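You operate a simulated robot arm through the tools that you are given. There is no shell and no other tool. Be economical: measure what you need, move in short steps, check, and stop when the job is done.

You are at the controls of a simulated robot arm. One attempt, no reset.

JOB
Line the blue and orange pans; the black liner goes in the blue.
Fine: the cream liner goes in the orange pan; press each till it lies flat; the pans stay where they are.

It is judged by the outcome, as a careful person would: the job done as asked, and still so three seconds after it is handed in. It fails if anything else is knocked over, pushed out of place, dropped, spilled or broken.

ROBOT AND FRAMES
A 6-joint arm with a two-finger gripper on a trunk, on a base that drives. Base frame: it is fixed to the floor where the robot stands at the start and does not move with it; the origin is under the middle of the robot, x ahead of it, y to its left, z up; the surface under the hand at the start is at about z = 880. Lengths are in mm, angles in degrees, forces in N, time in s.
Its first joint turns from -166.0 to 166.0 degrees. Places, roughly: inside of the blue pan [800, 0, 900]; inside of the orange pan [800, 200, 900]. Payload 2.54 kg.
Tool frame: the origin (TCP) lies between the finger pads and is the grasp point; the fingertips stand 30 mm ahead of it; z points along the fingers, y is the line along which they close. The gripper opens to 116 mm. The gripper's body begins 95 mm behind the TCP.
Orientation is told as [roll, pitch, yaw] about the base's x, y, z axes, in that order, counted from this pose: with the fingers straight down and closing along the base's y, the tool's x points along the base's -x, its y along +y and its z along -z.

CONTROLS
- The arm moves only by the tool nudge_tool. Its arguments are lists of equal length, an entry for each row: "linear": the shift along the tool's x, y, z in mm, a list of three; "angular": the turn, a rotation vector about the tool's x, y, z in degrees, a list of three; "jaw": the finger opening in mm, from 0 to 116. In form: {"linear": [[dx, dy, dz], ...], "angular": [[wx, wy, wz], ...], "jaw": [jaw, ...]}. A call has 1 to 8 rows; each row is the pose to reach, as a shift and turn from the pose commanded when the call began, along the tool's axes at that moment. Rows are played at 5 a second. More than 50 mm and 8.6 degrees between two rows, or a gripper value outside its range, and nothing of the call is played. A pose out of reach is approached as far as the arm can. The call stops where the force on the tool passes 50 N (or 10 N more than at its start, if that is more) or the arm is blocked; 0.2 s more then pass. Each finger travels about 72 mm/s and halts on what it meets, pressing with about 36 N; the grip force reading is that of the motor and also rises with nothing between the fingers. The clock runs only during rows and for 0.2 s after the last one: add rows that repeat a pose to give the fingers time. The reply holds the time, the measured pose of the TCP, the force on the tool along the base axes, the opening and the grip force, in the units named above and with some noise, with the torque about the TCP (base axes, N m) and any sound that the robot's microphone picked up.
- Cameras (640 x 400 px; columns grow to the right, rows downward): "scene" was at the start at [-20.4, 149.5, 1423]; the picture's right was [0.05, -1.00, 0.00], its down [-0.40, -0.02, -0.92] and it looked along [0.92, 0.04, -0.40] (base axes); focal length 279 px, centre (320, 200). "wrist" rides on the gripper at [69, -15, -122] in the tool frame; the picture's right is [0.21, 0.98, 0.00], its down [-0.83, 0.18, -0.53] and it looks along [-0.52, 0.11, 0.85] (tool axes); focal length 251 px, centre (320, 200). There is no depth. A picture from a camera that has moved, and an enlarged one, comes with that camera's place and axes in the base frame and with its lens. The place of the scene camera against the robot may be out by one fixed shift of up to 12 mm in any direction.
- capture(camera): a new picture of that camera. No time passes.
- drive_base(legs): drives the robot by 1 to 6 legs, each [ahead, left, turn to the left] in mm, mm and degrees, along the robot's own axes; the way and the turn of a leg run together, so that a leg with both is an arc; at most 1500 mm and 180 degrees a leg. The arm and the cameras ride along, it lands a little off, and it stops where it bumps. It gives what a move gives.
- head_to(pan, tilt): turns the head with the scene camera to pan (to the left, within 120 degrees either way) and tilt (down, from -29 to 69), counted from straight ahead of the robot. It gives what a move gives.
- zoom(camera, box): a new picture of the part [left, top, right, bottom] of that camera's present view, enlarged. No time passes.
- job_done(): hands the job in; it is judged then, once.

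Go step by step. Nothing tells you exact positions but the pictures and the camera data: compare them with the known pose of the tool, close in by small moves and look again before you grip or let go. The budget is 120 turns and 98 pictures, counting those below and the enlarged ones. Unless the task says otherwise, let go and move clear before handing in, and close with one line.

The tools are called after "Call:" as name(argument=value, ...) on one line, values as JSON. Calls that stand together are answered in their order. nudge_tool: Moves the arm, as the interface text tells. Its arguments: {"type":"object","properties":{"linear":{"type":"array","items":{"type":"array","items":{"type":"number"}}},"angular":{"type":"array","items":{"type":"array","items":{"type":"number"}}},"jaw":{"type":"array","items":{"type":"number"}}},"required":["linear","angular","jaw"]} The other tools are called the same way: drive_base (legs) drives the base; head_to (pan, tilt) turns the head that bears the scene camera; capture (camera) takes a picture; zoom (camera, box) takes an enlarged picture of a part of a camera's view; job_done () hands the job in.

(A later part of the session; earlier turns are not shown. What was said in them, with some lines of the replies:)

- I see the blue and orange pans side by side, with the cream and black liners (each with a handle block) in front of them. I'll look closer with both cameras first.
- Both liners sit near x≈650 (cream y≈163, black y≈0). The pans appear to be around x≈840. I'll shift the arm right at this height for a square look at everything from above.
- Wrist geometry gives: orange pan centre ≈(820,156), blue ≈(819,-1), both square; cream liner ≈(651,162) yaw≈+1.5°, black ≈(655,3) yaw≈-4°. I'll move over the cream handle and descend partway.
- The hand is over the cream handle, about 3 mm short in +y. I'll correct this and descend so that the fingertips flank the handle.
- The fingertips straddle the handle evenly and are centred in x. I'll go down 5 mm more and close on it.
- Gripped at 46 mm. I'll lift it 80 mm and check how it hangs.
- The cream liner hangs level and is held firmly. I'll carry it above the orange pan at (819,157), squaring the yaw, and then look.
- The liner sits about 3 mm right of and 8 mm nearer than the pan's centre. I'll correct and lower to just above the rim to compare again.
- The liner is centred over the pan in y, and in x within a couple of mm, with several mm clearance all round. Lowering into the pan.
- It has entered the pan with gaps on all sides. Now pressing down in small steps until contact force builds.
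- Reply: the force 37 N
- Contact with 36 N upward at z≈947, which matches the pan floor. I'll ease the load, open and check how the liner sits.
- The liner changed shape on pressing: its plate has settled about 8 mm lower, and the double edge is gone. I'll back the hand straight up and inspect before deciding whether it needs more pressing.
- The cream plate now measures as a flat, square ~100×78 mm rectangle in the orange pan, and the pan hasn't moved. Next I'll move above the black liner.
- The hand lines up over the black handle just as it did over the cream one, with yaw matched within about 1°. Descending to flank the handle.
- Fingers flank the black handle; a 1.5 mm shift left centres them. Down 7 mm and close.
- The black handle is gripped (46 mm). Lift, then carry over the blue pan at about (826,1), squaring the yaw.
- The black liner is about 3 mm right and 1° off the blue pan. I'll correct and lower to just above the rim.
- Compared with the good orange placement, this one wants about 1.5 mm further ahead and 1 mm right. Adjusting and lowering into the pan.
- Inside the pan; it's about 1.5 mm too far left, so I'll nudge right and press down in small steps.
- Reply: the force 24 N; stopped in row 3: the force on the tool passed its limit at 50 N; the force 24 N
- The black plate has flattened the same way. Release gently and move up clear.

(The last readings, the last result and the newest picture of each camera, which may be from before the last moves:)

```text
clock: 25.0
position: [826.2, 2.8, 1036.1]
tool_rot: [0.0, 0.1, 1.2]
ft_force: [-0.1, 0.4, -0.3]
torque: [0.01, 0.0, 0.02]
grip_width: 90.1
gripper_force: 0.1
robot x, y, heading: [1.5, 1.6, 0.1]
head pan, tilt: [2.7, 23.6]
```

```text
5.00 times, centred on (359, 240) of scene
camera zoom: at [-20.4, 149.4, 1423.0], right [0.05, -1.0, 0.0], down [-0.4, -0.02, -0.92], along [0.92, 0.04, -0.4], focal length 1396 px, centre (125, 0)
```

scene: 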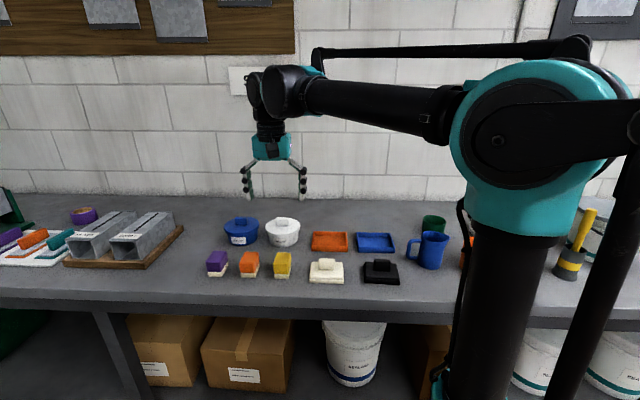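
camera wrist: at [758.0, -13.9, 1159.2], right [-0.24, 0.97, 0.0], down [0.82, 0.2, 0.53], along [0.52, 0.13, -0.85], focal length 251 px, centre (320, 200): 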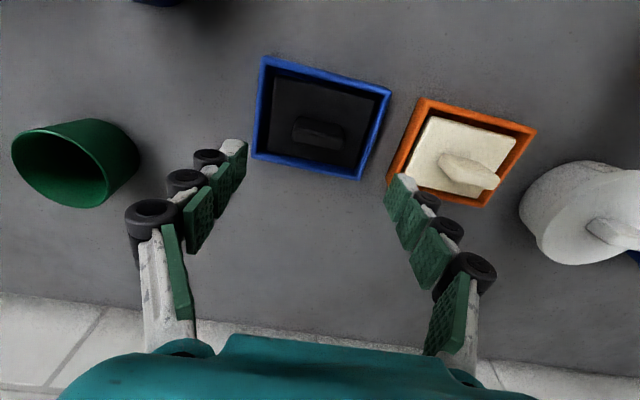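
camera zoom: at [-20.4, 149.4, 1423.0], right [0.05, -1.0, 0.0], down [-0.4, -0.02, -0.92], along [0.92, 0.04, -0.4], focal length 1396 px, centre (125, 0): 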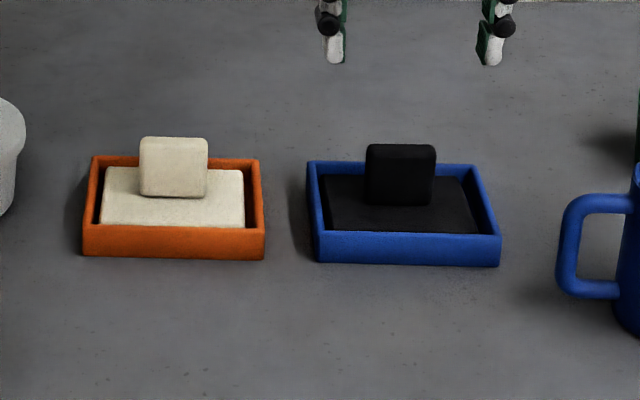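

Both liners are in their pans and look alike. One enlarged check of flatness before handing in.

Call:
zoom(camera="wrist", box=[240, 40, 400, 190])

Call:
zoom(camera="scene", box=[308, 222, 354, 254])

Call:
zoom(camera="scene", box=[354, 222, 400, 254])

Call:
capture(camera="scene")

```text
2.67 times, centred on (320, 115) of wrist
camera zoom: at [758.0, -13.9, 1159.2], right [-0.24, 0.97, 0.0], down [0.82, 0.2, 0.53], along [0.52, 0.13, -0.85], focal length 670 px, centre (320, 427)
```

zoom: 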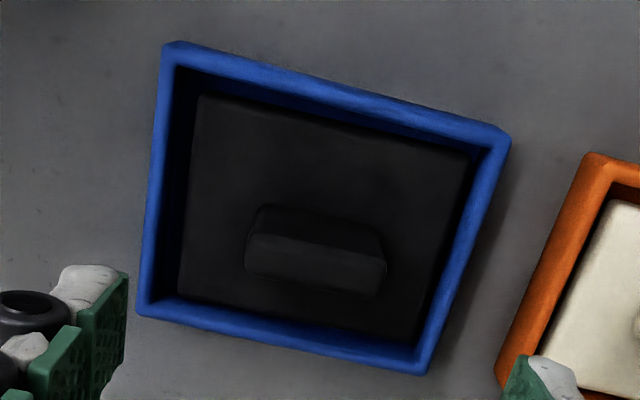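

```text
12.50 times, centred on (331, 238) of scene
camera zoom: at [-20.4, 149.4, 1423.0], right [0.05, -1.0, 0.0], down [-0.4, -0.02, -0.92], along [0.92, 0.04, -0.4], focal length 3489 px, centre (182, -275)
```

zoom: 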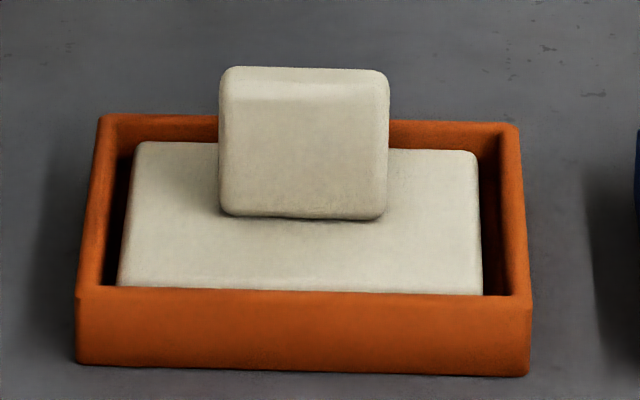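

```text
12.50 times, centred on (377, 238) of scene
camera zoom: at [-20.4, 149.4, 1423.0], right [0.05, -1.0, 0.0], down [-0.4, -0.02, -0.92], along [0.92, 0.04, -0.4], focal length 3489 px, centre (-392, -275)
```

zoom: 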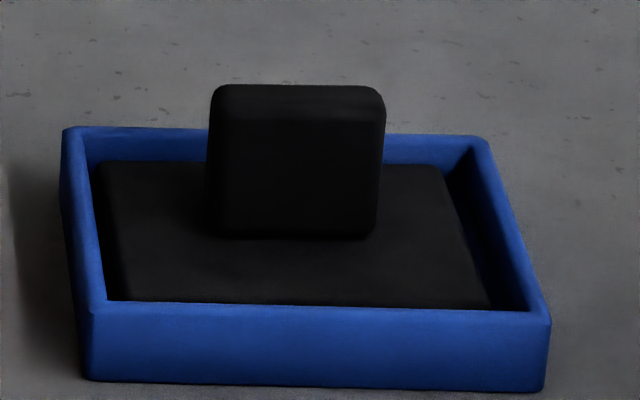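

```text
55 pictures are left
camera scene: at [-20.4, 149.4, 1423.0], right [0.05, -1.0, 0.0], down [-0.4, -0.02, -0.92], along [0.92, 0.04, -0.4], focal length 279 px, centre (320, 200)
```

scene: 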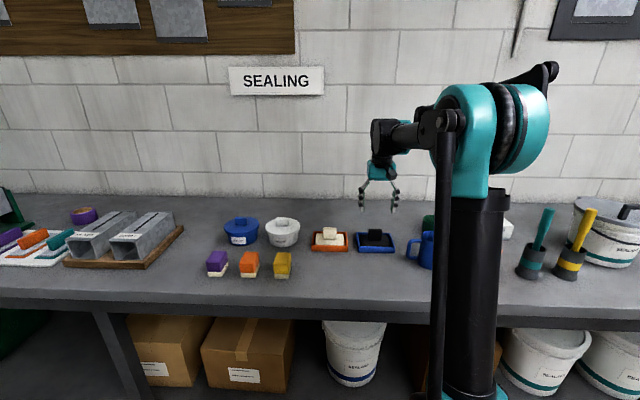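

Both liners lie flat and level inside their pans, the pans are where they were, nothing else was disturbed, and the hand is clear. Handing in.

Call:
job_done()

```text
The job is handed in.
```

The job is handed in: the black liner is in the blue pan and the cream liner is in the orange pan, both pressed flat. The pans stayed where they were, and nothing else looked disturbed in the last picture.
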